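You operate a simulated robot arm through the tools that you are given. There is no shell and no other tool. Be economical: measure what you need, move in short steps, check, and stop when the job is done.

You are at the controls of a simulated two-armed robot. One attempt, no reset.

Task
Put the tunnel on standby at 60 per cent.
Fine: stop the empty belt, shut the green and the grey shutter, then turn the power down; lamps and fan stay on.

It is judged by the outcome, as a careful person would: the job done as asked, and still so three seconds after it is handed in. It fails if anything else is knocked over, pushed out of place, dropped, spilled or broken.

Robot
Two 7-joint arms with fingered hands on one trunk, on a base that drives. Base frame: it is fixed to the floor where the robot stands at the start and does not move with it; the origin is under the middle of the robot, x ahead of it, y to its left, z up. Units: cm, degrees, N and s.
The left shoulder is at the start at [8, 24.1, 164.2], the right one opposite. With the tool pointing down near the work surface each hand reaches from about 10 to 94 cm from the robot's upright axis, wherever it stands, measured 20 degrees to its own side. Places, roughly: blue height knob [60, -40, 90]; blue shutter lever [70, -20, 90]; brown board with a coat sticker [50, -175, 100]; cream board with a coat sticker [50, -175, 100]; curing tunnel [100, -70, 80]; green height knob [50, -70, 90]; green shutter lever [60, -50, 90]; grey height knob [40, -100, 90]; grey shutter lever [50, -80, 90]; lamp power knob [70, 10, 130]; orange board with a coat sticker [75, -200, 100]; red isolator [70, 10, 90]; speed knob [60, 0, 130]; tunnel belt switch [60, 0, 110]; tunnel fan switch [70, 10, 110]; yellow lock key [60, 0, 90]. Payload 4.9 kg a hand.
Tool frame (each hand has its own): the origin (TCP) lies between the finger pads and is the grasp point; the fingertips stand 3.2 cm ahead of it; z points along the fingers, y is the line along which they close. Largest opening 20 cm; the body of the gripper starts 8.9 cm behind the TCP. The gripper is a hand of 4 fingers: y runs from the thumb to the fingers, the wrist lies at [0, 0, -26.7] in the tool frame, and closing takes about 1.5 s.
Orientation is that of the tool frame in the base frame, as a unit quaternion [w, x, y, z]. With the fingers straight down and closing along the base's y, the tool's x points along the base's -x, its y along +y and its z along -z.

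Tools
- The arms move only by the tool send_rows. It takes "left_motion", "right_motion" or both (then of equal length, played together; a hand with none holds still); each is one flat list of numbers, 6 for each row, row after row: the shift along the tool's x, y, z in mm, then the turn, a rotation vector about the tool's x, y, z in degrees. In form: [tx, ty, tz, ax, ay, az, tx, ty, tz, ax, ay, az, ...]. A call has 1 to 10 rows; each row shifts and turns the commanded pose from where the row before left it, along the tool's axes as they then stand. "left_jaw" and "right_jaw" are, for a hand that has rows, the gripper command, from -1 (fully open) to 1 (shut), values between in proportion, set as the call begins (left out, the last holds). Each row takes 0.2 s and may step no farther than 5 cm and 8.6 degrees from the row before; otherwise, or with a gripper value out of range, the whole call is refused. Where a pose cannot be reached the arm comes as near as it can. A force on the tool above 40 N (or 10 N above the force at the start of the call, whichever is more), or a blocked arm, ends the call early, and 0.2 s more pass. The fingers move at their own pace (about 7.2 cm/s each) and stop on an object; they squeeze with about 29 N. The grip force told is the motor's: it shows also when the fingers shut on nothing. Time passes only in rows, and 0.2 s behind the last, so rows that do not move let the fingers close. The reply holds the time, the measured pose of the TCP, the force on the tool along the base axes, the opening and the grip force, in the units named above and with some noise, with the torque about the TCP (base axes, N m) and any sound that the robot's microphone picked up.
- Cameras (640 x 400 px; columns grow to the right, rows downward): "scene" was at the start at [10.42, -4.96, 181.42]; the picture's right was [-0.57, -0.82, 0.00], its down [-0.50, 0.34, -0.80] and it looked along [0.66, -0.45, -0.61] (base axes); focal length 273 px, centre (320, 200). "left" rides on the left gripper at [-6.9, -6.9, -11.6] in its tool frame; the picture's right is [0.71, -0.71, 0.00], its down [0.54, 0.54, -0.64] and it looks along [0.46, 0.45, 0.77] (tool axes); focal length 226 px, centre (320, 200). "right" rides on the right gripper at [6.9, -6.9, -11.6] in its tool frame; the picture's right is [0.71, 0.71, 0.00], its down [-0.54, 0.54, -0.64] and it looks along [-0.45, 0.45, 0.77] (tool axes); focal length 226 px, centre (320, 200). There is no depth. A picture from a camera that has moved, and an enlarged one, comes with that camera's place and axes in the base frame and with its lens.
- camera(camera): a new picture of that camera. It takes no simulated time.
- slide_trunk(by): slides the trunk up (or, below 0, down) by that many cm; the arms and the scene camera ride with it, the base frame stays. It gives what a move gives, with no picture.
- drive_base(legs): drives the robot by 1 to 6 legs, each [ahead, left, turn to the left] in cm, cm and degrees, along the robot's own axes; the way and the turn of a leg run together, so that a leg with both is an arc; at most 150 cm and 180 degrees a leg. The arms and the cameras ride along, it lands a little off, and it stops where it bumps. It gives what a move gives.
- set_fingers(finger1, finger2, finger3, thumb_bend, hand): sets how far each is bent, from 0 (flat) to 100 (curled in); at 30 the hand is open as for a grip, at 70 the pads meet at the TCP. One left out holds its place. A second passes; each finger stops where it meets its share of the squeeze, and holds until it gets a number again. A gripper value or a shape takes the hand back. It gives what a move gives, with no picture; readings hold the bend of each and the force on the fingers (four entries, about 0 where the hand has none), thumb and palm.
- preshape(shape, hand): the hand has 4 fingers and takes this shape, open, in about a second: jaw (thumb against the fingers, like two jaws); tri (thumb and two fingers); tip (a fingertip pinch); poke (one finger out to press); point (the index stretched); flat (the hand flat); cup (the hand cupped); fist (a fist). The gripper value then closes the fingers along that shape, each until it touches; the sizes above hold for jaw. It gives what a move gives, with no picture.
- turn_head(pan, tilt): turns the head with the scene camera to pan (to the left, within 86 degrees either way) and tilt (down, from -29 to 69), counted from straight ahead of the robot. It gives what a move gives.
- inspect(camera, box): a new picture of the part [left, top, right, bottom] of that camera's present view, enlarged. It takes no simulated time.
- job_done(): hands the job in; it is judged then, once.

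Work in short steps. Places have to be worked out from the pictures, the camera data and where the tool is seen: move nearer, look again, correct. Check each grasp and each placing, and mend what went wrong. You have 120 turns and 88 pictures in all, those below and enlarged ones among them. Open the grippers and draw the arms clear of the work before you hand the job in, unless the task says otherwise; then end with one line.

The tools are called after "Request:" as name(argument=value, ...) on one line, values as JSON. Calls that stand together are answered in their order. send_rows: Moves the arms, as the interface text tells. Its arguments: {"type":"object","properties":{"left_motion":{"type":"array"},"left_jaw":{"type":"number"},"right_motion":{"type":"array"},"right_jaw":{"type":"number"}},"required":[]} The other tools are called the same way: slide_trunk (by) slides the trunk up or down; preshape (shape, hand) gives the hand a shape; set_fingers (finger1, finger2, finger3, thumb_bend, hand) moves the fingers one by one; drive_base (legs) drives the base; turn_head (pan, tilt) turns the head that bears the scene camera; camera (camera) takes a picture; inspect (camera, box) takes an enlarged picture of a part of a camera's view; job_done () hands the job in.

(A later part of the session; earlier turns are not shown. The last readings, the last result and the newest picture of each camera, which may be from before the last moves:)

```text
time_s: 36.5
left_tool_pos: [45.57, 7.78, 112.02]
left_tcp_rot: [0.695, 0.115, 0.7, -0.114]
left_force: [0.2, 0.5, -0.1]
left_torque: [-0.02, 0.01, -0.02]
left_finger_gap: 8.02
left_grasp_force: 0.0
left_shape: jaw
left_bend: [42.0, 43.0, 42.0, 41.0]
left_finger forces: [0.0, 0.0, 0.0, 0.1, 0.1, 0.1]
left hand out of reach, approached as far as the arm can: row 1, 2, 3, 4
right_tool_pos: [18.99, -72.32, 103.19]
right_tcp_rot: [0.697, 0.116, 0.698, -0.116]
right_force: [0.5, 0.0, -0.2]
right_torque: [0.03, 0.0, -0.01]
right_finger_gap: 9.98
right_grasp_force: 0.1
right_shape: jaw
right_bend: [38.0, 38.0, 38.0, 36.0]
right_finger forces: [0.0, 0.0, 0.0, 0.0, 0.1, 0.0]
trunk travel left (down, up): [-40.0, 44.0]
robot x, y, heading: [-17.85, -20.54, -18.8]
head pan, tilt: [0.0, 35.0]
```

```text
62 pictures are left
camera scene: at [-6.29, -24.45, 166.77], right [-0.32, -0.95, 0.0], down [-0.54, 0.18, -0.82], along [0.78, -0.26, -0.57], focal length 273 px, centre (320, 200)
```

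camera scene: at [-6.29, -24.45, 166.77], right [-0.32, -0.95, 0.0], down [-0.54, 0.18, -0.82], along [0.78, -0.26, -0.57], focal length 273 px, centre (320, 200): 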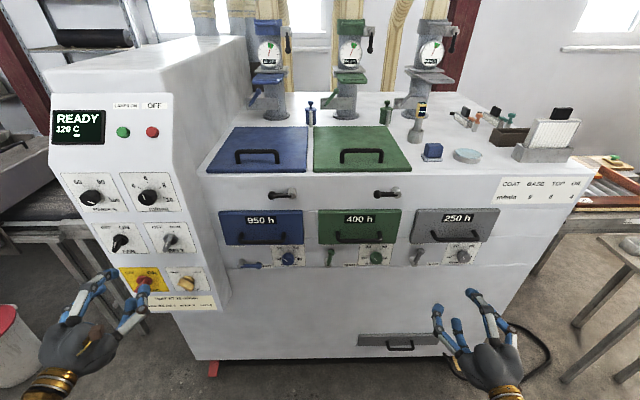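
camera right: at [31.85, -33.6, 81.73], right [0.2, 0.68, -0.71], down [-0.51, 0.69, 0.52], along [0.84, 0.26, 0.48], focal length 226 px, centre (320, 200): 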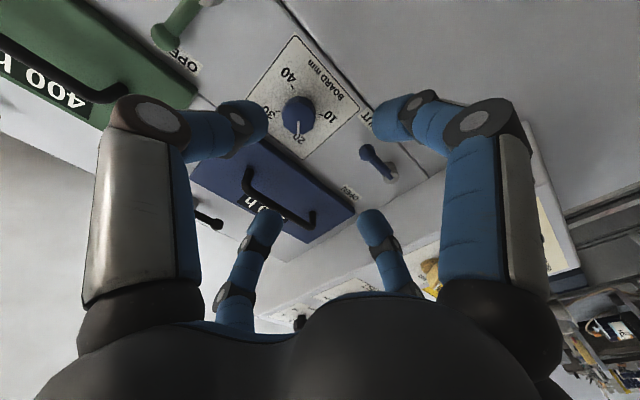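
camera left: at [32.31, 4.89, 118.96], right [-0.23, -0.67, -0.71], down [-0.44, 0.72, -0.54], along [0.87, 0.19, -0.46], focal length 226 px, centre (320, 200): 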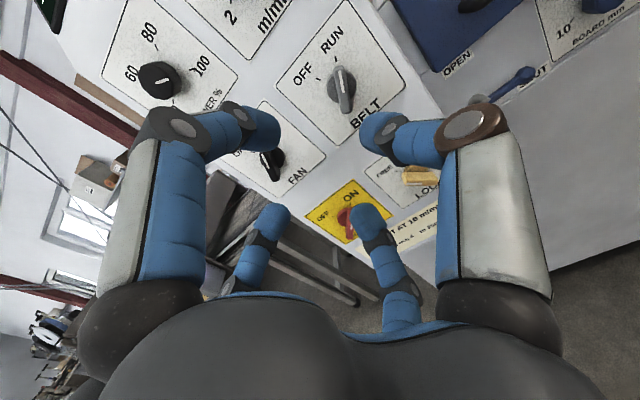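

Handle visible between thumb and fingers. I shift 3.7 cm right and roll +34°, then look again.

Request:
send_rows(left_motion=[0, -37, 0, 0, 0, 0, 0, 0, 0, 0, 0, 8.5, 0, 0, 0, 0, 0, 8.5, 0, 0, 0, 0, 0, 8.5, 0, 0, 0, 0, 0, 8.5])

Request:
camera(camera="left")

```text
time_s: 37.7
left_tool_pos: [46.24, 4.11, 111.66]
left_tcp_rot: [0.696, 0.317, 0.637, 0.094]
left_force: [0.3, -1.1, 0.1]
left_torque: [-0.02, 0.0, -0.01]
left_finger_gap: 8.02
left_grasp_force: 0.1
left_shape: jaw
left_bend: [42.0, 43.0, 42.0, 41.0]
left_finger forces: [0.0, 0.0, 0.1, 0.0, 0.0, 0.1]
right_tool_pos: [20.44, -72.42, 102.47]
right_tcp_rot: [0.693, 0.114, 0.703, -0.115]
right_force: [-0.2, 0.0, 0.3]
right_torque: [0.0, 0.0, 0.0]
right_finger_gap: 9.98
right_grasp_force: 0.1
right_shape: jaw
right_bend: [38.0, 38.0, 38.0, 36.0]
right_finger forces: [0.1, 0.0, 0.0, 0.0, 0.1, 0.0]
trunk travel left (down, up): [-40.0, 44.0]
robot x, y, heading: [-17.63, -20.42, -18.7]
head pan, tilt: [0.0, 35.0]
```

```text
61 pictures are left
camera left: at [31.99, -1.23, 113.67], right [-0.07, -0.17, -0.98], down [-0.37, 0.92, -0.14], along [0.93, 0.35, -0.13], focal length 226 px, centre (320, 200)
```

left: 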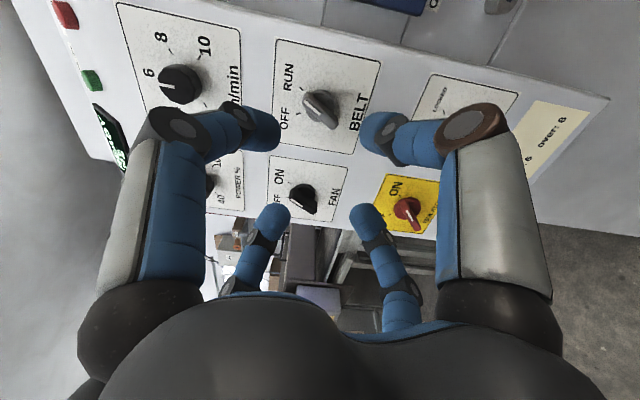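

The hand is a radial four-digit claw, with the belt handle centred on its axis. I advance 10 cm with 9 cm opening and look again.

Request:
send_rows(left_motion=[0, 0, 35, 0, 0, 0, 0, 0, 35, 0, 0, 0, 0, 0, 35, 0, 0, 0], left_jaw=0.1)

Request:
camera(camera="left")

Request:
inspect(camera="scene", box=[40, 150, 260, 320])

```text
time_s: 38.5
left_tool_pos: [54.39, 0.96, 112.06]
left_tcp_rot: [0.699, 0.314, 0.636, 0.095]
left_force: [-0.7, -0.8, 0.2]
left_torque: [-0.03, 0.02, 0.02]
left_finger_gap: 8.97
left_grasp_force: 0.1
left_shape: jaw
left_bend: [40.0, 40.0, 40.0, 38.0]
left_finger forces: [0.0, 0.0, 0.0, 0.1, 0.1, 0.1]
right_tool_pos: [19.08, -72.19, 103.23]
right_tcp_rot: [0.698, 0.116, 0.697, -0.115]
right_force: [-0.4, 0.0, -0.2]
right_torque: [-0.02, -0.01, -0.01]
right_finger_gap: 10.02
right_grasp_force: 0.0
right_shape: jaw
right_bend: [38.0, 38.0, 38.0, 36.0]
right_finger forces: [0.0, 0.1, 0.0, 0.0, 0.0, 0.0]
trunk travel left (down, up): [-40.0, 44.0]
robot x, y, heading: [-17.76, -20.94, -18.8]
head pan, tilt: [0.0, 35.0]
```

```text
60 pictures are left
camera left: at [40.19, -4.44, 113.99], right [-0.07, -0.18, -0.98], down [-0.37, 0.92, -0.14], along [0.93, 0.35, -0.13], focal length 226 px, centre (320, 200)
```

left: 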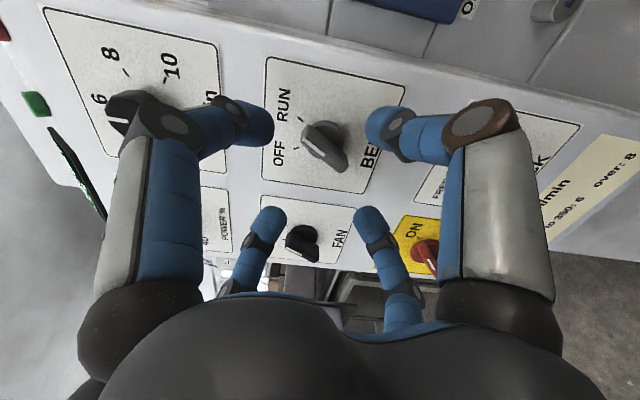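

```text
2.35 times, centred on (150, 235) of scene
camera zoom: at [-6.37, -24.45, 166.78], right [-0.32, -0.95, 0.0], down [-0.54, 0.18, -0.82], along [0.78, -0.26, -0.57], focal length 642 px, centre (720, 118)
```

zoom: 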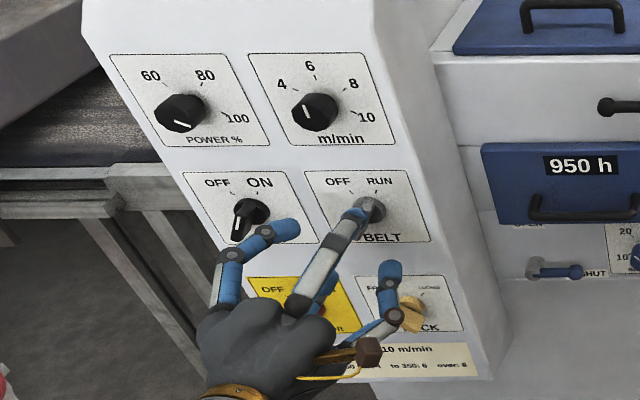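

Slight correction 0.8 cm toward the thumb side, then advance ~5 cm.

Request:
send_rows(left_motion=[0, -8, 20, 0, 0, 0, 0, 0, 20, 0, 0, 0, 0, 0, 13, 0, 0, 0])

Request:
camera(camera="left")

```text
time_s: 39.3
left_tool_pos: [59.14, -1.39, 111.39]
left_tcp_rot: [0.698, 0.315, 0.636, 0.094]
left_force: [-0.1, 0.3, -0.1]
left_torque: [0.02, 0.01, 0.03]
left_finger_gap: 8.95
left_grasp_force: 0.1
left_shape: jaw
left_bend: [40.0, 40.0, 40.0, 38.0]
left_finger forces: [0.1, 0.0, 0.0, 0.0, 0.1, 0.0]
right_tool_pos: [18.96, -72.31, 103.05]
right_tcp_rot: [0.697, 0.116, 0.698, -0.116]
right_force: [-0.5, 0.0, 0.2]
right_torque: [0.01, 0.0, -0.01]
right_finger_gap: 9.99
right_grasp_force: 0.0
right_shape: jaw
right_bend: [38.0, 38.0, 38.0, 36.0]
right_finger forces: [0.1, 0.1, 0.0, 0.0, 0.1, 0.1]
trunk travel left (down, up): [-40.0, 44.0]
robot x, y, heading: [-17.72, -20.79, -18.8]
head pan, tilt: [0.0, 35.0]
```

```text
58 pictures are left
camera left: at [45.07, -6.82, 113.42], right [-0.07, -0.18, -0.98], down [-0.37, 0.92, -0.14], along [0.93, 0.35, -0.13], focal length 226 px, centre (320, 200)
```

left: 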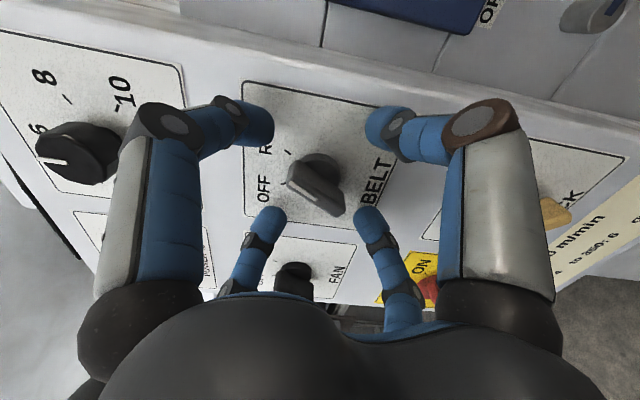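

Bar lies along the B–C digits and between thumb and opposing finger. I advance 1 cm more and close gently.

Request:
send_rows(left_motion=[0, 0, 10, 0, 0, 0])

Request:
send_rows(left_motion=[0, 0, 0, 0, 0, 0, 0, 0, 0, 0, 0, 0, 0, 0, 0, 0, 0, 0, 0, 0, 0, 0, 0, 0, 0, 0, 0, 0, 0, 0], left_jaw=0.8)

Request:
camera(camera="left")

```text
time_s: 39.7
left_tool_pos: [60.1, -1.77, 111.43]
left_tcp_rot: [0.698, 0.315, 0.636, 0.093]
left_force: [-0.2, -0.2, -1.0]
left_torque: [-0.01, -0.03, 0.04]
left_finger_gap: 8.97
left_grasp_force: 0.0
left_shape: jaw
left_bend: [40.0, 40.0, 40.0, 38.0]
left_finger forces: [0.1, 0.4, 0.0, 0.0, 0.0, 0.1]
right_tool_pos: [19.15, -72.35, 103.1]
right_tcp_rot: [0.698, 0.115, 0.698, -0.115]
right_force: [0.1, 0.2, 0.0]
right_torque: [0.01, 0.0, 0.02]
right_finger_gap: 10.03
right_grasp_force: 0.0
right_shape: jaw
right_bend: [38.0, 38.0, 38.0, 36.0]
right_finger forces: [0.0, 0.0, 0.0, 0.0, 0.0, 0.0]
trunk travel left (down, up): [-40.0, 44.0]
robot x, y, heading: [-17.99, -20.31, -18.7]
head pan, tilt: [0.0, 35.0]
```

```text
time_s: 40.9
left_tool_pos: [59.89, -1.53, 111.53]
left_tcp_rot: [0.699, 0.314, 0.636, 0.095]
left_force: [-12.3, 11.2, -1.6]
left_torque: [0.07, 0.09, 0.37]
left_finger_gap: 2.4
left_grasp_force: 29.3
left_shape: jaw
left_bend: [57.0, 58.0, 55.0, 63.0]
left_finger forces: [26.8, 30.0, 32.5, 0.0, 28.1, 0.0]
right_tool_pos: [19.0, -72.04, 103.2]
right_tcp_rot: [0.698, 0.115, 0.698, -0.115]
right_force: [-0.1, 0.2, -0.1]
right_torque: [-0.05, -0.01, -0.04]
right_finger_gap: 10.01
right_grasp_force: 0.1
right_shape: jaw
right_bend: [38.0, 38.0, 38.0, 36.0]
right_finger forces: [0.0, 0.0, 0.0, 0.0, 0.0, 0.0]
trunk travel left (down, up): [-40.0, 44.0]
robot x, y, heading: [-17.65, -20.54, -18.6]
head pan, tilt: [0.0, 35.0]
```

```text
57 pictures are left
camera left: at [45.86, -6.84, 113.49], right [-0.07, -0.18, -0.98], down [-0.37, 0.92, -0.14], along [0.93, 0.35, -0.13], focal length 226 px, centre (320, 200)
```

left: 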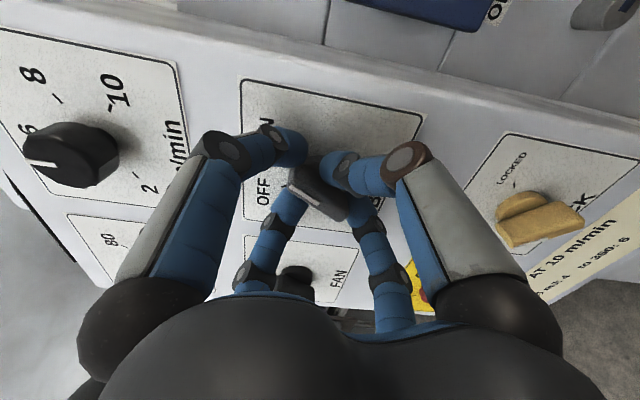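

Firm four-digit grip on the belt handle. I turn counter-clockwise in steps.

Request:
send_rows(left_motion=[0, 0, 0, 0, 0, -8.5, 0, 0, 0, 0, 0, -8.5, 0, 0, 0, 0, 0, -8.5, 0, 0, 0, 0, 0, -8.5, 0, 0, 0, 0, 0, -8.5, 0, 0, 0, 0, 0, -8.5, 0, 0, 0, 0, 0, -8.5, 0, 0, 0, 0, 0, -8.5])

Request:
inspect(camera="scene", box=[40, 150, 260, 320])

Request:
camera(camera="left")

```text
time_s: 42.7
left_tool_pos: [60.03, -1.6, 111.62]
left_tcp_rot: [0.631, -0.095, 0.702, -0.315]
left_force: [-3.1, 14.2, 5.6]
left_torque: [-0.03, -0.58, 0.45]
left_finger_gap: 2.38
left_grasp_force: 29.0
left_shape: jaw
left_bend: [57.0, 58.0, 57.0, 64.0]
left_finger forces: [32.0, 32.5, 25.4, 0.0, 31.1, 0.0]
right_tool_pos: [19.14, -72.12, 103.27]
right_tcp_rot: [0.698, 0.116, 0.697, -0.116]
right_force: [0.6, 0.3, -1.3]
right_torque: [-0.03, -0.02, -0.02]
right_finger_gap: 10.0
right_grasp_force: 0.0
right_shape: jaw
right_bend: [38.0, 38.0, 38.0, 36.0]
right_finger forces: [0.0, 0.0, 0.1, 0.0, 0.0, 0.1]
trunk travel left (down, up): [-40.0, 44.0]
robot x, y, heading: [-17.63, -20.5, -18.7]
head pan, tilt: [0.0, 35.0]
```

```text
2.35 times, centred on (150, 235) of scene
camera zoom: at [-6.39, -24.22, 166.79], right [-0.32, -0.95, 0.0], down [-0.54, 0.18, -0.82], along [0.78, -0.26, -0.57], focal length 642 px, centre (720, 118)
```

zoom: 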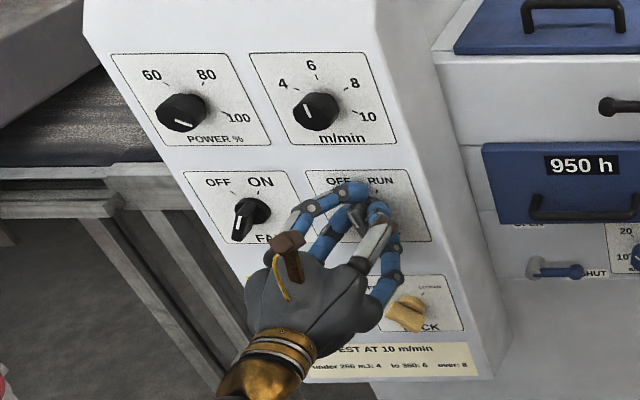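

```text
55 pictures are left
camera left: at [48.41, 0.37, 121.23], right [-0.32, -0.93, -0.19], down [-0.57, 0.34, -0.75], along [0.76, -0.13, -0.64], focal length 226 px, centre (320, 200)
```

left: 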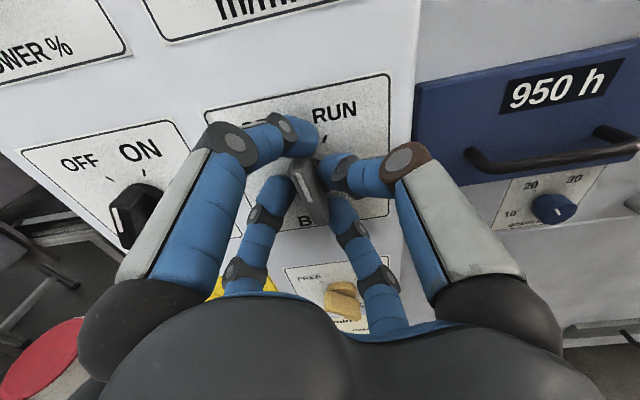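

Handle now leans left. I open, back out 5 cm and check.

Request:
send_rows(left_motion=[0, 0, 0, 0, 0, 0, 0, 0, 0, 0, 0, 0, 0, 0, 0, 0, 0, 0, 0, 0, 0, 0, 0, 0, 0, 0, -30, 0, 0, 0, 0, 0, -40, 0, 0, 0], left_jaw=0.0)

Request:
camera(camera="left")

Request:
camera(camera="scene")

```text
time_s: 44.1
left_tool_pos: [53.33, 0.45, 111.66]
left_tcp_rot: [0.631, -0.094, 0.703, -0.313]
left_force: [0.3, -0.4, 0.5]
left_torque: [0.02, 0.04, -0.01]
left_finger_gap: 9.95
left_grasp_force: 0.1
left_shape: jaw
left_bend: [38.0, 38.0, 38.0, 36.0]
left_finger forces: [0.0, 0.1, 0.0, 0.0, 0.0, 0.0]
right_tool_pos: [19.02, -72.24, 103.18]
right_tcp_rot: [0.698, 0.116, 0.697, -0.116]
right_force: [0.3, 0.2, 0.1]
right_torque: [0.02, -0.01, -0.03]
right_finger_gap: 9.98
right_grasp_force: 0.0
right_shape: jaw
right_bend: [38.0, 38.0, 38.0, 36.0]
right_finger forces: [0.0, 0.0, 0.1, 0.1, 0.0, 0.1]
trunk travel left (down, up): [-40.0, 44.0]
robot x, y, heading: [-17.93, -20.91, -19.2]
head pan, tilt: [0.0, 35.0]
```

```text
54 pictures are left
camera left: at [41.71, 2.43, 121.3], right [-0.32, -0.93, -0.19], down [-0.57, 0.35, -0.75], along [0.76, -0.13, -0.64], focal length 226 px, centre (320, 200)
```

left: 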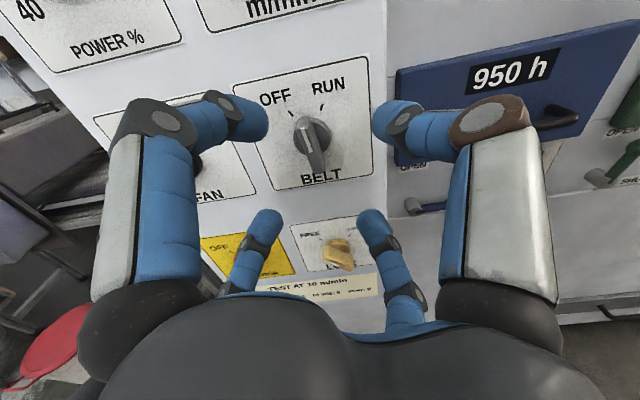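

```text
53 pictures are left
camera scene: at [-6.47, -24.38, 166.78], right [-0.32, -0.95, 0.0], down [-0.54, 0.18, -0.82], along [0.78, -0.26, -0.57], focal length 273 px, centre (320, 200)
```

scene: 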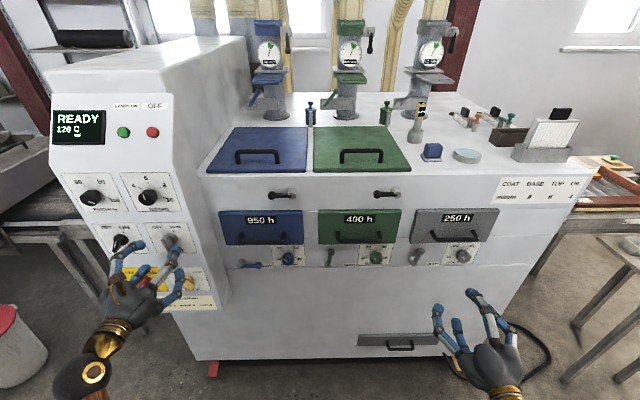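

Request:
inspect(camera="left", box=[230, 50, 390, 220])

```text
2.35 times, centred on (310, 135) of left
camera zoom: at [41.71, 2.43, 121.3], right [-0.32, -0.93, -0.19], down [-0.57, 0.35, -0.75], along [0.76, -0.13, -0.64], focal length 532 px, centre (344, 353)
```

zoom: 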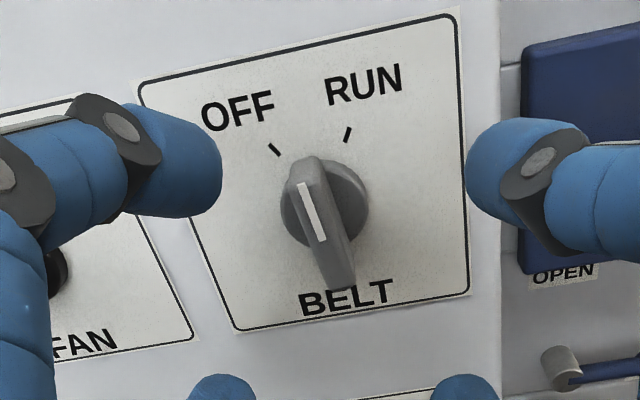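

The bar looks only partway to OFF. I check from the scene camera.

Request:
inspect(camera="scene", box=[140, 215, 210, 265])

```text
8.00 times, centred on (175, 240) of scene
camera zoom: at [-6.47, -24.38, 166.78], right [-0.32, -0.95, 0.0], down [-0.54, 0.18, -0.82], along [0.78, -0.26, -0.57], focal length 2184 px, centre (1480, -120)
```

zoom: 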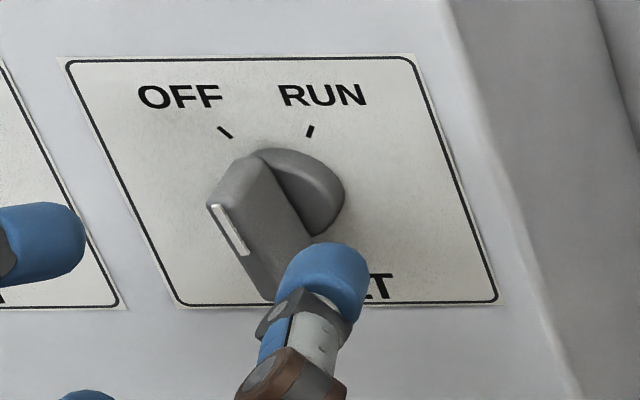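

True bar angle is about −7°, OFF at about −37°: the grip slipped. I roll back 25°, re-grasp and turn further.

Request:
send_rows(left_motion=[0, 0, 0, 0, 0, 8.3, 0, 0, 0, 0, 0, 8.3, 0, 0, 0, 0, 0, 8.3, 0, 0, 35, 0, 0, 0, 0, 0, 35, 0, 0, 0])

Request:
send_rows(left_motion=[0, 0, 0, 0, 0, 0, 0, 0, 0, 0, 0, 0, 0, 0, 0, 0, 0, 0, 0, 0, 0, 0, 0, 0, 0, 0, 0, 0, 0, 0], left_jaw=1.0)

Request:
send_rows(left_motion=[0, 0, 0, 0, 0, -8, 0, 0, 0, 0, 0, -8, 0, 0, 0, 0, 0, -8, 0, 0, 0, 0, 0, -8, 0, 0, 0, 0, 0, -8, 0, 0, 0, 0, 0, -8, 0, 0, 0, 0, 0, -8])

Request:
camera(camera="left")

```text
time_s: 45.3
left_tool_pos: [60.32, -1.74, 111.61]
left_tcp_rot: [0.683, 0.059, 0.708, -0.17]
left_force: [0.4, -0.8, -0.3]
left_torque: [-0.01, -0.04, 0.01]
left_finger_gap: 9.97
left_grasp_force: 0.1
left_shape: jaw
left_bend: [38.0, 38.0, 38.0, 36.0]
left_finger forces: [0.0, 0.0, 0.1, 0.0, 0.0, 0.1]
right_tool_pos: [19.05, -72.39, 103.07]
right_tcp_rot: [0.697, 0.115, 0.698, -0.114]
right_force: [-0.2, 0.4, -0.9]
right_torque: [-0.02, 0.01, -0.01]
right_finger_gap: 9.98
right_grasp_force: 0.2
right_shape: jaw
right_bend: [38.0, 38.0, 38.0, 36.0]
right_finger forces: [0.0, 0.0, 0.0, 0.0, 0.0, 0.1]
trunk travel left (down, up): [-40.0, 44.0]
robot x, y, heading: [-17.7, -20.53, -18.5]
head pan, tilt: [0.0, 35.0]
```

```text
time_s: 46.5
left_tool_pos: [60.04, -1.59, 111.75]
left_tcp_rot: [0.685, 0.059, 0.706, -0.17]
left_force: [-8.9, 1.7, 7.8]
left_torque: [0.06, 0.25, 0.19]
left_finger_gap: 2.56
left_grasp_force: 28.8
left_shape: jaw
left_bend: [54.0, 53.0, 81.0, 67.0]
left_finger forces: [20.6, 32.1, 0.0, 0.0, 46.5, 0.0]
right_tool_pos: [19.0, -72.33, 103.04]
right_tcp_rot: [0.698, 0.115, 0.697, -0.115]
right_force: [0.1, -0.5, -0.3]
right_torque: [0.04, -0.01, 0.01]
right_finger_gap: 10.0
right_grasp_force: 0.1
right_shape: jaw
right_bend: [38.0, 38.0, 38.0, 36.0]
right_finger forces: [0.0, 0.0, 0.0, 0.0, 0.1, 0.0]
trunk travel left (down, up): [-40.0, 44.0]
robot x, y, heading: [-17.77, -20.48, -18.6]
head pan, tilt: [0.0, 35.0]
```

```text
time_s: 48.1
left_tool_pos: [59.73, -1.8, 111.99]
left_tcp_rot: [0.524, -0.278, 0.651, -0.473]
left_force: [-2.1, 3.2, 27.4]
left_torque: [0.46, -0.67, -0.35]
left_finger_gap: 2.46
left_grasp_force: 28.8
left_shape: jaw
left_bend: [54.0, 55.0, 81.0, 67.0]
left_finger forces: [25.1, 24.3, 0.0, 0.1, 65.7, 0.1]
right_tool_pos: [18.87, -72.3, 103.25]
right_tcp_rot: [0.699, 0.114, 0.696, -0.114]
right_force: [0.4, 0.2, 0.0]
right_torque: [-0.03, -0.02, -0.03]
right_finger_gap: 9.98
right_grasp_force: 0.1
right_shape: jaw
right_bend: [38.0, 38.0, 38.0, 36.0]
right_finger forces: [0.0, 0.1, 0.1, 0.1, 0.0, 0.0]
trunk travel left (down, up): [-40.0, 44.0]
robot x, y, heading: [-17.51, -20.49, -19.1]
head pan, tilt: [0.0, 35.0]
```

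```text
50 pictures are left
camera left: at [49.86, 5.02, 121.05], right [-0.3, -0.89, 0.34], down [-0.7, -0.04, -0.72], along [0.65, -0.46, -0.61], focal length 226 px, centre (320, 200)
```

left: 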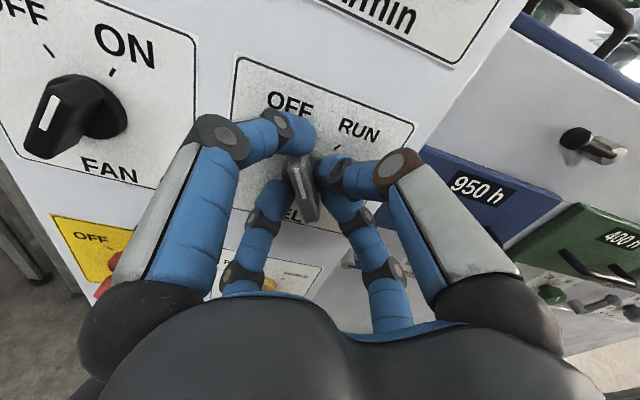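

I release, back out and check the angle.

Request:
send_rows(left_motion=[0, 0, 0, 0, 0, 0, 0, 0, 0, 0, 0, 0, 0, 0, 0, 0, 0, 0, 0, 0, 0, 0, 0, 0, 0, 0, -30, 0, 0, 0, 0, 0, -40, 0, 0, 0], left_jaw=0.0)

Request:
inspect(camera="scene", box=[100, 205, 220, 305])

Request:
inspect(camera="left", box=[210, 40, 410, 200])

```text
time_s: 49.5
left_tool_pos: [53.24, 0.54, 111.69]
left_tcp_rot: [0.524, -0.278, 0.652, -0.471]
left_force: [-0.8, 0.7, 0.6]
left_torque: [0.02, 0.02, 0.03]
left_finger_gap: 9.95
left_grasp_force: 0.0
left_shape: jaw
left_bend: [38.0, 38.0, 38.0, 36.0]
left_finger forces: [0.0, 0.0, 0.0, 0.0, 0.0, 0.1]
right_tool_pos: [18.88, -72.24, 103.19]
right_tcp_rot: [0.699, 0.115, 0.697, -0.115]
right_force: [0.2, -0.3, 0.8]
right_torque: [0.03, 0.04, 0.01]
right_finger_gap: 10.01
right_grasp_force: 0.1
right_shape: jaw
right_bend: [38.0, 38.0, 38.0, 36.0]
right_finger forces: [0.0, 0.0, 0.0, 0.0, 0.1, 0.0]
trunk travel left (down, up): [-40.0, 44.0]
robot x, y, heading: [-17.75, -20.71, -18.8]
head pan, tilt: [0.0, 35.0]
```

```text
4.00 times, centred on (160, 255) of scene
camera zoom: at [-6.46, -24.4, 166.78], right [-0.32, -0.95, 0.0], down [-0.54, 0.18, -0.82], along [0.78, -0.26, -0.57], focal length 1092 px, centre (960, -20)
```

zoom: 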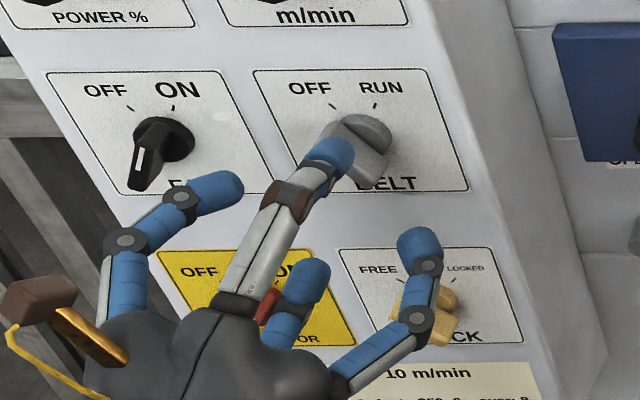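

```text
2.50 times, centred on (310, 120) of left
camera zoom: at [43.38, 7.38, 120.85], right [-0.3, -0.89, 0.34], down [-0.7, -0.04, -0.71], along [0.65, -0.45, -0.61], focal length 565 px, centre (345, 400)
```

zoom: 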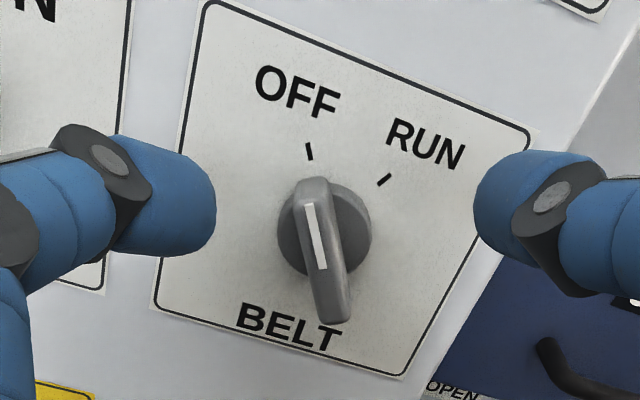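

Belt now points exactly at OFF. Next the shutters: I enlarge the green and grey levers.

Request:
inspect(camera="scene", box=[310, 225, 490, 285])

Request:
camera(camera="right")

```text
3.56 times, centred on (400, 255) of scene
camera zoom: at [-6.46, -24.4, 166.78], right [-0.32, -0.95, 0.0], down [-0.54, 0.18, -0.82], along [0.78, -0.26, -0.57], focal length 971 px, centre (36, 4)
```

zoom: 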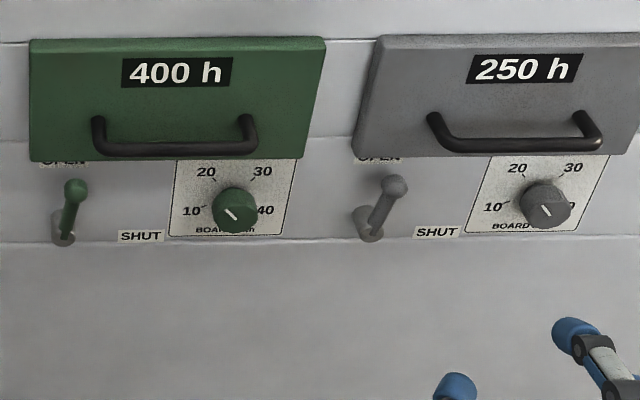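

```text
46 pictures are left
camera right: at [5.78, -75.0, 96.19], right [0.23, 0.67, -0.71], down [-0.44, 0.72, 0.54], along [0.87, 0.18, 0.46], focal length 226 px, centre (320, 200)
```

right: 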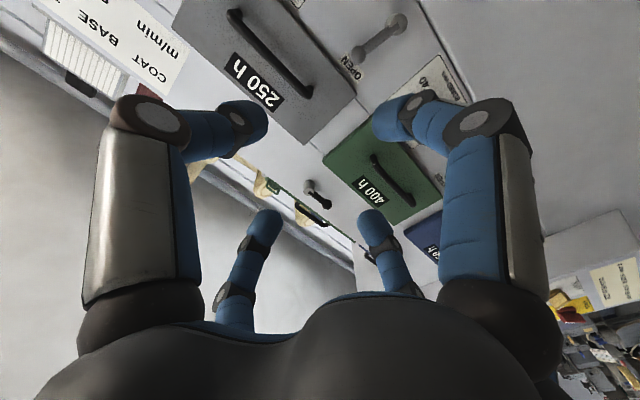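

Estimates (machine frame): green lever ball at (70.7,−29,96) over pivot (72,−28,89); grey ball (71.4,−61.4,96). I'll push each ball right and down with one finger; shape the right hand to poke and see where the fingertip is.

Request:
preshape(shape="poke", hand="right")

Request:
camera(camera="right")

Request:
inspect(camera="scene", box=[380, 230, 560, 400])

```text
time_s: 50.4
left_tool_pos: [53.43, 0.6, 111.61]
left_tcp_rot: [0.524, -0.279, 0.652, -0.471]
left_force: [0.6, -0.3, -0.1]
left_torque: [0.02, -0.02, -0.02]
left_finger_gap: 9.96
left_grasp_force: 0.0
left_shape: jaw
left_bend: [38.0, 38.0, 38.0, 36.0]
left_finger forces: [0.0, 0.1, 0.0, 0.0, 0.0, 0.0]
right_tool_pos: [19.09, -72.32, 103.13]
right_tcp_rot: [0.698, 0.114, 0.698, -0.114]
right_force: [0.0, 0.0, 0.0]
right_torque: [0.04, 0.0, 0.01]
right_finger_gap: 0.0
right_grasp_force: 0.0
right_shape: poke
right_bend: [100.0, 100.0, 100.0, 81.0]
right_finger forces: [0.0, 0.1, 0.0, 0.0, 0.0, 0.0]
trunk travel left (down, up): [-40.0, 44.0]
robot x, y, heading: [-17.79, -20.26, -18.8]
head pan, tilt: [0.0, 35.0]
```

```text
45 pictures are left
camera right: at [5.92, -75.02, 96.15], right [0.23, 0.67, -0.71], down [-0.44, 0.72, 0.54], along [0.87, 0.18, 0.45], focal length 226 px, centre (320, 200)
```

right: 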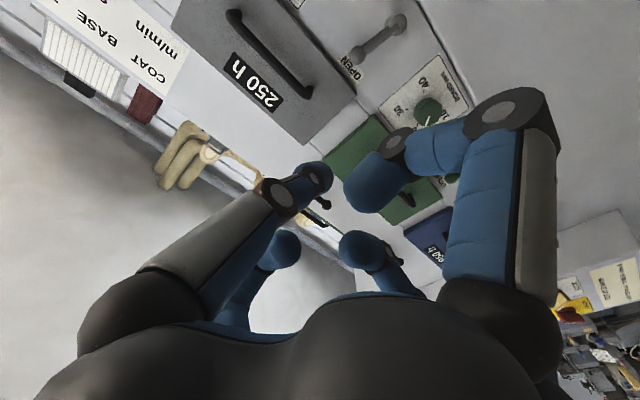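

```text
2.35 times, centred on (470, 315) of scene
camera zoom: at [-6.27, -24.44, 166.77], right [-0.32, -0.95, 0.0], down [-0.54, 0.18, -0.82], along [0.78, -0.26, -0.57], focal length 642 px, centre (-33, -71)
```

zoom: 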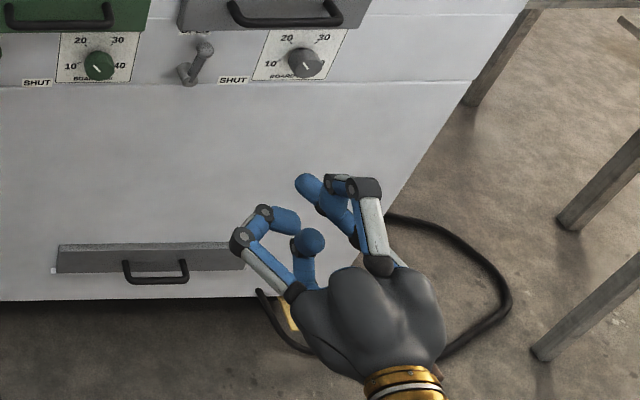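

Poke leaves no long finger; I try 'point'.

Request:
preshape(shape="point", hand="right")

Request:
camera(camera="right")

Request:
inspect(camera="scene", box=[380, 230, 560, 400])

```text
time_s: 51.3
left_tool_pos: [53.37, 0.49, 111.67]
left_tcp_rot: [0.524, -0.279, 0.652, -0.47]
left_force: [-0.3, 0.1, -0.8]
left_torque: [-0.04, 0.03, 0.01]
left_finger_gap: 9.93
left_grasp_force: 0.1
left_shape: jaw
left_bend: [38.0, 38.0, 38.0, 36.0]
left_finger forces: [0.0, 0.0, 0.0, 0.1, 0.1, 0.0]
right_tool_pos: [19.17, -72.3, 103.11]
right_tcp_rot: [0.698, 0.114, 0.698, -0.114]
right_force: [-0.2, -0.3, 0.5]
right_torque: [0.0, -0.04, 0.0]
right_finger_gap: 19.53
right_grasp_force: 0.0
right_shape: point
right_bend: [70.0, 100.0, 100.0, 69.0]
right_finger forces: [0.0, 0.0, 0.0, 0.0, 0.1, 0.0]
trunk travel left (down, up): [-40.0, 44.0]
robot x, y, heading: [-17.74, -20.78, -18.7]
head pan, tilt: [0.0, 35.0]
```

```text
43 pictures are left
camera right: at [5.93, -75.03, 96.14], right [0.23, 0.67, -0.71], down [-0.43, 0.72, 0.54], along [0.87, 0.18, 0.45], focal length 226 px, centre (320, 200)
```

right: 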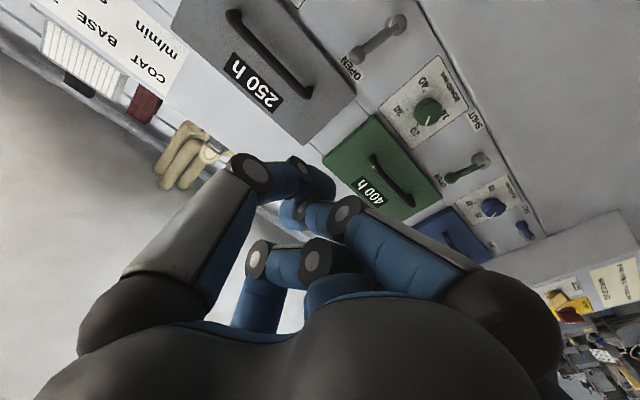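

```text
2.35 times, centred on (470, 315) of scene
camera zoom: at [-6.24, -24.45, 166.77], right [-0.32, -0.95, 0.0], down [-0.54, 0.18, -0.82], along [0.78, -0.26, -0.57], focal length 642 px, centre (-33, -71)
```

zoom: 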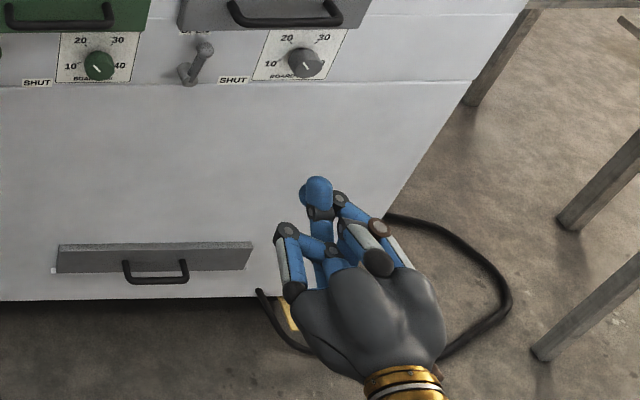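

Thumb and index meet near the axis. I curl the thumb away to leave a lone index and look.

Request:
set_fingers(hand="right", finger1=60, finger2=100, finger3=100, thumb_bend=100)

Request:
camera(camera="right")

Request:
inspect(camera="scene", box=[380, 230, 560, 400])

```text
time_s: 52.3
left_tool_pos: [53.54, 0.56, 111.63]
left_tcp_rot: [0.524, -0.28, 0.652, -0.47]
left_force: [-0.8, 0.2, -0.2]
left_torque: [0.0, 0.0, -0.02]
left_finger_gap: 9.97
left_grasp_force: 0.0
left_shape: jaw
left_bend: [38.0, 38.0, 38.0, 36.0]
left_finger forces: [0.0, 0.0, 0.1, 0.0, 0.1, 0.0]
right_tool_pos: [19.04, -72.23, 102.96]
right_tcp_rot: [0.698, 0.115, 0.698, -0.115]
right_force: [0.0, -0.4, 0.1]
right_torque: [-0.02, -0.03, -0.01]
right_finger_gap: 1.65
right_grasp_force: 0.1
right_shape: fingers
right_bend: [90.0, 100.0, 100.0, 82.0]
right_finger forces: [0.0, 0.0, 0.1, 0.0, 0.0, 0.0]
trunk travel left (down, up): [-40.0, 44.0]
robot x, y, heading: [-17.89, -20.6, -18.6]
head pan, tilt: [0.0, 35.0]
```

```text
41 pictures are left
camera right: at [5.93, -75.03, 96.14], right [0.23, 0.67, -0.71], down [-0.44, 0.72, 0.54], along [0.87, 0.18, 0.45], focal length 226 px, centre (320, 200)
```

right: 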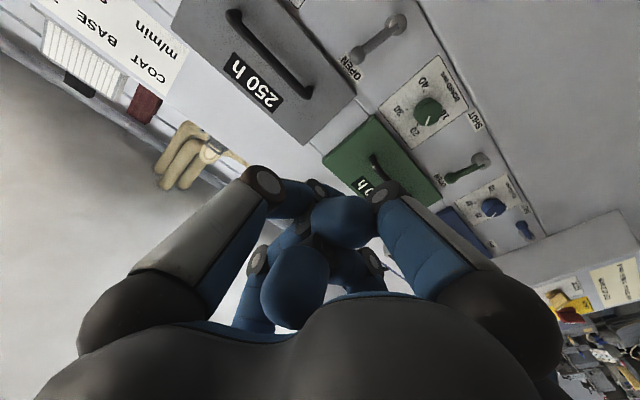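

```text
2.35 times, centred on (470, 315) of scene
camera zoom: at [-6.25, -24.45, 166.77], right [-0.32, -0.95, 0.0], down [-0.54, 0.18, -0.82], along [0.78, -0.26, -0.57], focal length 642 px, centre (-33, -71)
```

zoom: 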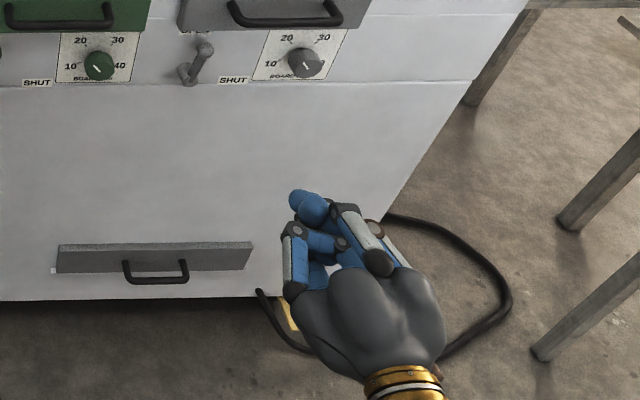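

Simpler: use the claw itself to cage the lever stem, rolled −45° so no digit points straight at the hatch. I reset to jaw and move the right hand in front of the green lever.

Request:
preshape(shape="jaw", hand="right")

Request:
send_rows(right_motion=[10, 15, 40, 0, 0, 0, 10, 15, 40, 0, 0, 0, 10, 35, 30, 0, 0, 0, 10, 40, 20, 0, 0, 0, 10, 45, 0, 0, 0, 0, 10, 45, 0, 0, 0, 0, 10, 45, 0, 0, 0, 0, 10, 45, 0, 0, 0, 0, 10, 40, 0, 0, 0, 0], right_jaw=0.3)

Request:
camera(camera="scene")

```text
time_s: 53.2
left_tool_pos: [53.46, 0.56, 111.56]
left_tcp_rot: [0.524, -0.279, 0.652, -0.471]
left_force: [-0.3, -0.2, 0.1]
left_torque: [0.0, 0.0, -0.01]
left_finger_gap: 9.94
left_grasp_force: 0.0
left_shape: jaw
left_bend: [38.0, 38.0, 38.0, 36.0]
left_finger forces: [0.0, 0.0, 0.0, 0.1, 0.0, 0.0]
right_tool_pos: [19.14, -72.24, 103.11]
right_tcp_rot: [0.698, 0.116, 0.698, -0.115]
right_force: [0.1, 0.5, 0.4]
right_torque: [0.01, -0.02, -0.03]
right_finger_gap: 20.01
right_grasp_force: 0.0
right_shape: jaw
right_bend: [30.0, 30.0, 30.0, 30.0]
right_finger forces: [0.0, 0.0, 0.0, 0.0, 0.0, 0.0]
trunk travel left (down, up): [-40.0, 44.0]
robot x, y, heading: [-17.74, -20.69, -18.9]
head pan, tilt: [0.0, 35.0]
```

```text
time_s: 55.2
left_tool_pos: [53.47, 0.46, 111.48]
left_tcp_rot: [0.524, -0.279, 0.653, -0.471]
left_force: [-0.3, 0.8, 0.4]
left_torque: [0.02, 0.02, -0.01]
left_finger_gap: 9.94
left_grasp_force: 0.1
left_shape: jaw
left_bend: [38.0, 38.0, 38.0, 36.0]
left_finger forces: [0.0, 0.0, 0.1, 0.0, 0.0, 0.0]
right_tool_pos: [41.77, -45.69, 94.1]
right_tcp_rot: [0.698, 0.116, 0.697, -0.116]
right_force: [-0.4, 0.9, 0.7]
right_torque: [0.04, 0.01, -0.03]
right_finger_gap: 7.05
right_grasp_force: 0.0
right_shape: jaw
right_bend: [45.0, 45.0, 45.0, 44.0]
right_finger forces: [0.0, 0.0, 0.1, 0.0, 0.0, 0.0]
trunk travel left (down, up): [-40.0, 44.0]
robot x, y, heading: [-17.61, -20.43, -18.8]
head pan, tilt: [0.0, 35.0]
```

```text
39 pictures are left
camera scene: at [-6.14, -24.43, 166.76], right [-0.32, -0.95, 0.0], down [-0.54, 0.18, -0.82], along [0.78, -0.26, -0.57], focal length 273 px, centre (320, 200)
```

scene: 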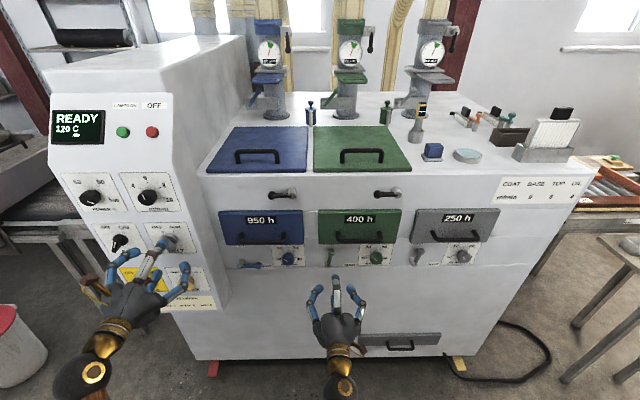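

Good, no leaning. Roll −43°, shift 1.3 cm left, advance 7 cm and look.

Request:
send_rows(right_motion=[5, 13, 0, 0, 0, -8.5, 0, 0, 0, 0, 0, -8.5, 0, 0, 0, 0, 0, -8.5, 0, 0, 0, 0, 0, -8.5, 0, 0, 0, 0, 0, -8.5, 0, 0, 35, 0, 0, 0, 0, 0, 35, 0, 0, 0])

Request:
camera(camera="right")

Request:
inspect(camera="scene", box=[270, 220, 390, 300])

```text
time_s: 56.8
left_tool_pos: [53.58, 0.54, 111.5]
left_tcp_rot: [0.524, -0.279, 0.653, -0.471]
left_force: [0.7, 0.2, 0.5]
left_torque: [0.01, 0.0, 0.01]
left_finger_gap: 9.95
left_grasp_force: 0.1
left_shape: jaw
left_bend: [38.0, 38.0, 38.0, 36.0]
left_finger forces: [0.0, 0.0, 0.0, 0.1, 0.0, 0.0]
right_tool_pos: [48.93, -46.61, 93.56]
right_tcp_rot: [0.608, -0.146, 0.692, -0.36]
right_force: [0.3, 0.0, 0.5]
right_torque: [0.02, -0.05, -0.02]
right_finger_gap: 7.0
right_grasp_force: 0.0
right_shape: jaw
right_bend: [45.0, 45.0, 45.0, 44.0]
right_finger forces: [0.0, 0.0, 0.0, 0.0, 0.0, 0.1]
trunk travel left (down, up): [-40.0, 44.0]
robot x, y, heading: [-17.48, -20.88, -18.9]
head pan, tilt: [0.0, 35.0]
```

```text
38 pictures are left
camera right: at [34.83, -52.08, 93.07], right [0.01, 0.04, -1.0], down [-0.36, 0.93, 0.03], along [0.93, 0.36, 0.03], focal length 226 px, centre (320, 200)
```

right: 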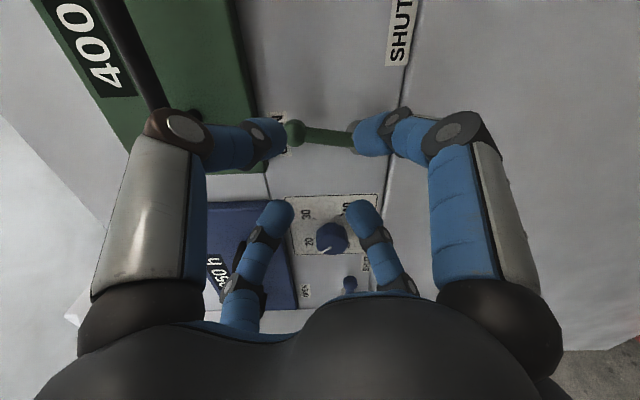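

```text
5.00 times, centred on (330, 260) of scene
camera zoom: at [-6.11, -24.47, 166.75], right [-0.32, -0.95, 0.0], down [-0.54, 0.18, -0.82], along [0.78, -0.26, -0.57], focal length 1365 px, centre (270, -100)
```

zoom: 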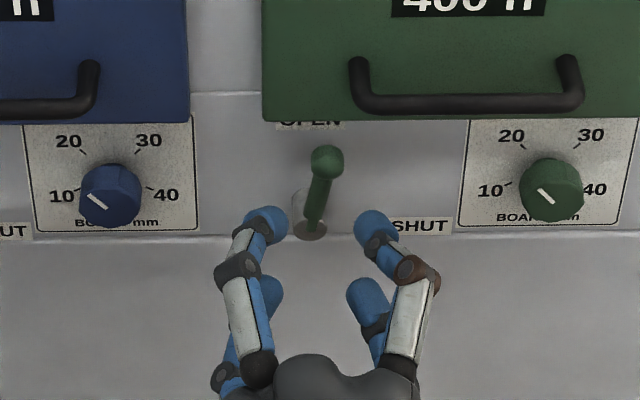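

The lever stem lines up with the claw axis. Face is at X≈73.3; I advance 7.5 cm so the tips surround the stem.

Request:
send_rows(right_motion=[0, 0, 30, 0, 0, 0, 0, 0, 25, 0, 0, 0, 0, 0, 20, 0, 0, 0])

Request:
camera(camera="right")

```text
time_s: 57.6
left_tool_pos: [53.42, 0.56, 111.57]
left_tcp_rot: [0.524, -0.279, 0.653, -0.47]
left_force: [0.0, -0.1, -0.4]
left_torque: [0.01, 0.02, 0.02]
left_finger_gap: 9.97
left_grasp_force: 0.0
left_shape: jaw
left_bend: [38.0, 38.0, 38.0, 36.0]
left_finger forces: [0.1, 0.1, 0.1, 0.0, 0.0, 0.0]
right_tool_pos: [55.99, -49.11, 93.65]
right_tcp_rot: [0.609, -0.146, 0.692, -0.36]
right_force: [0.1, -0.1, 0.4]
right_torque: [0.0, 0.01, -0.01]
right_finger_gap: 7.02
right_grasp_force: 0.0
right_shape: jaw
right_bend: [45.0, 45.0, 45.0, 44.0]
right_finger forces: [0.0, 0.1, 0.0, 0.0, 0.1, 0.1]
trunk travel left (down, up): [-40.0, 44.0]
robot x, y, heading: [-18.01, -20.95, -19.1]
head pan, tilt: [0.0, 35.0]
```

```text
36 pictures are left
camera right: at [41.9, -54.55, 93.11], right [0.01, 0.04, -1.0], down [-0.36, 0.93, 0.03], along [0.93, 0.36, 0.03], focal length 226 px, centre (320, 200)
```

right: 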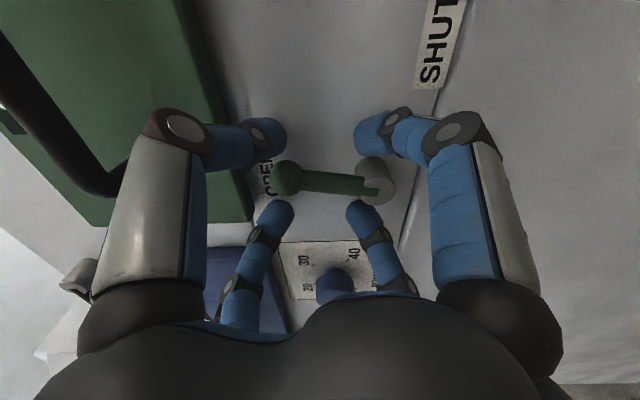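

The stem is between the digits. I raise 1 cm so the lower digits clear the pivot, cage the stem (3.5 cm gap), then start a clockwise arc about the pivot.

Request:
send_rows(right_motion=[-7.3, -6.8, 0, 0, 0, 0, 0, 0, 0, 0, 0, 0, 0, 0, 0, 0, 0, 0, 0, 0, 0, 0, 0, 0], right_jaw=0.65)

Request:
camera(camera="right")

```text
time_s: 58.6
left_tool_pos: [53.53, 0.51, 111.54]
left_tcp_rot: [0.524, -0.279, 0.653, -0.471]
left_force: [0.2, -0.5, 0.1]
left_torque: [-0.03, 0.01, -0.02]
left_finger_gap: 9.95
left_grasp_force: 0.1
left_shape: jaw
left_bend: [38.0, 38.0, 38.0, 36.0]
left_finger forces: [0.0, 0.0, 0.1, 0.1, 0.0, 0.1]
right_tool_pos: [55.92, -49.11, 94.66]
right_tcp_rot: [0.608, -0.145, 0.692, -0.36]
right_force: [-1.7, -6.7, -0.8]
right_torque: [0.13, -0.01, -0.06]
right_finger_gap: 3.55
right_grasp_force: 0.0
right_shape: jaw
right_bend: [56.0, 56.0, 56.0, 54.0]
right_finger forces: [0.1, 0.1, 0.0, 0.0, 5.1, 0.0]
trunk travel left (down, up): [-40.0, 44.0]
robot x, y, heading: [-17.5, -20.84, -19.0]
head pan, tilt: [0.0, 35.0]
```

```text
35 pictures are left
camera right: at [41.86, -54.64, 94.12], right [0.01, 0.04, -1.0], down [-0.36, 0.93, 0.03], along [0.93, 0.36, 0.03], focal length 226 px, centre (320, 200)
```

right: 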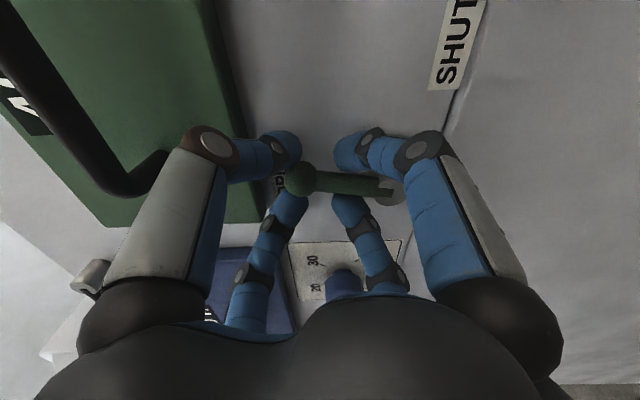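

Stem is caged. Start the arc.

Request:
send_rows(right_motion=[6.1, -5.6, 0, 0, 0, 8.5, 6.1, -5.6, 0, 0, 0, 8.5, 6.1, -5.6, 0, 0, 0, 8.5, 6.1, -5.6, 0, 0, 0, 8.5, 6.1, -5.6, 0, 0, 0, 8.5])

Request:
camera(camera="right")

```text
time_s: 59.8
left_tool_pos: [53.52, 0.58, 111.62]
left_tcp_rot: [0.524, -0.28, 0.652, -0.471]
left_force: [-0.1, 0.4, 0.0]
left_torque: [0.0, 0.03, 0.03]
left_finger_gap: 9.94
left_grasp_force: 0.0
left_shape: jaw
left_bend: [38.0, 38.0, 38.0, 36.0]
left_finger forces: [0.0, 0.0, 0.0, 0.0, 0.0, 0.1]
right_tool_pos: [54.8, -52.66, 93.05]
right_tcp_rot: [0.698, 0.115, 0.698, -0.114]
right_force: [0.3, 1.1, 0.8]
right_torque: [-0.02, -0.03, 0.0]
right_finger_gap: 3.51
right_grasp_force: 0.1
right_shape: jaw
right_bend: [56.0, 56.0, 55.0, 55.0]
right_finger forces: [0.1, 0.1, 1.0, 0.1, 0.0, 0.0]
trunk travel left (down, up): [-40.0, 44.0]
robot x, y, heading: [-17.74, -20.9, -18.7]
head pan, tilt: [0.0, 35.0]
```

```text
34 pictures are left
camera right: at [41.61, -55.4, 86.15], right [0.23, 0.67, -0.71], down [-0.44, 0.72, 0.54], along [0.87, 0.18, 0.46], focal length 226 px, centre (320, 200)
```

right: 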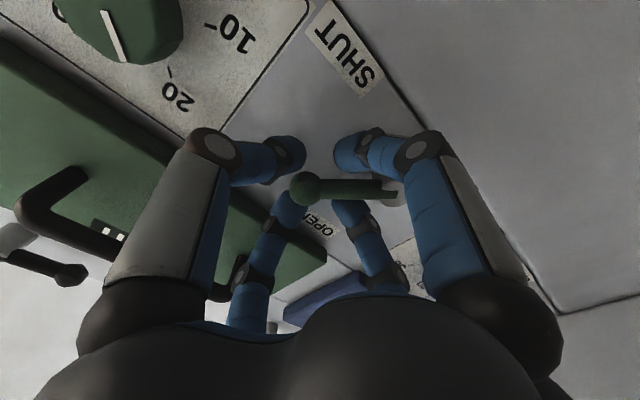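

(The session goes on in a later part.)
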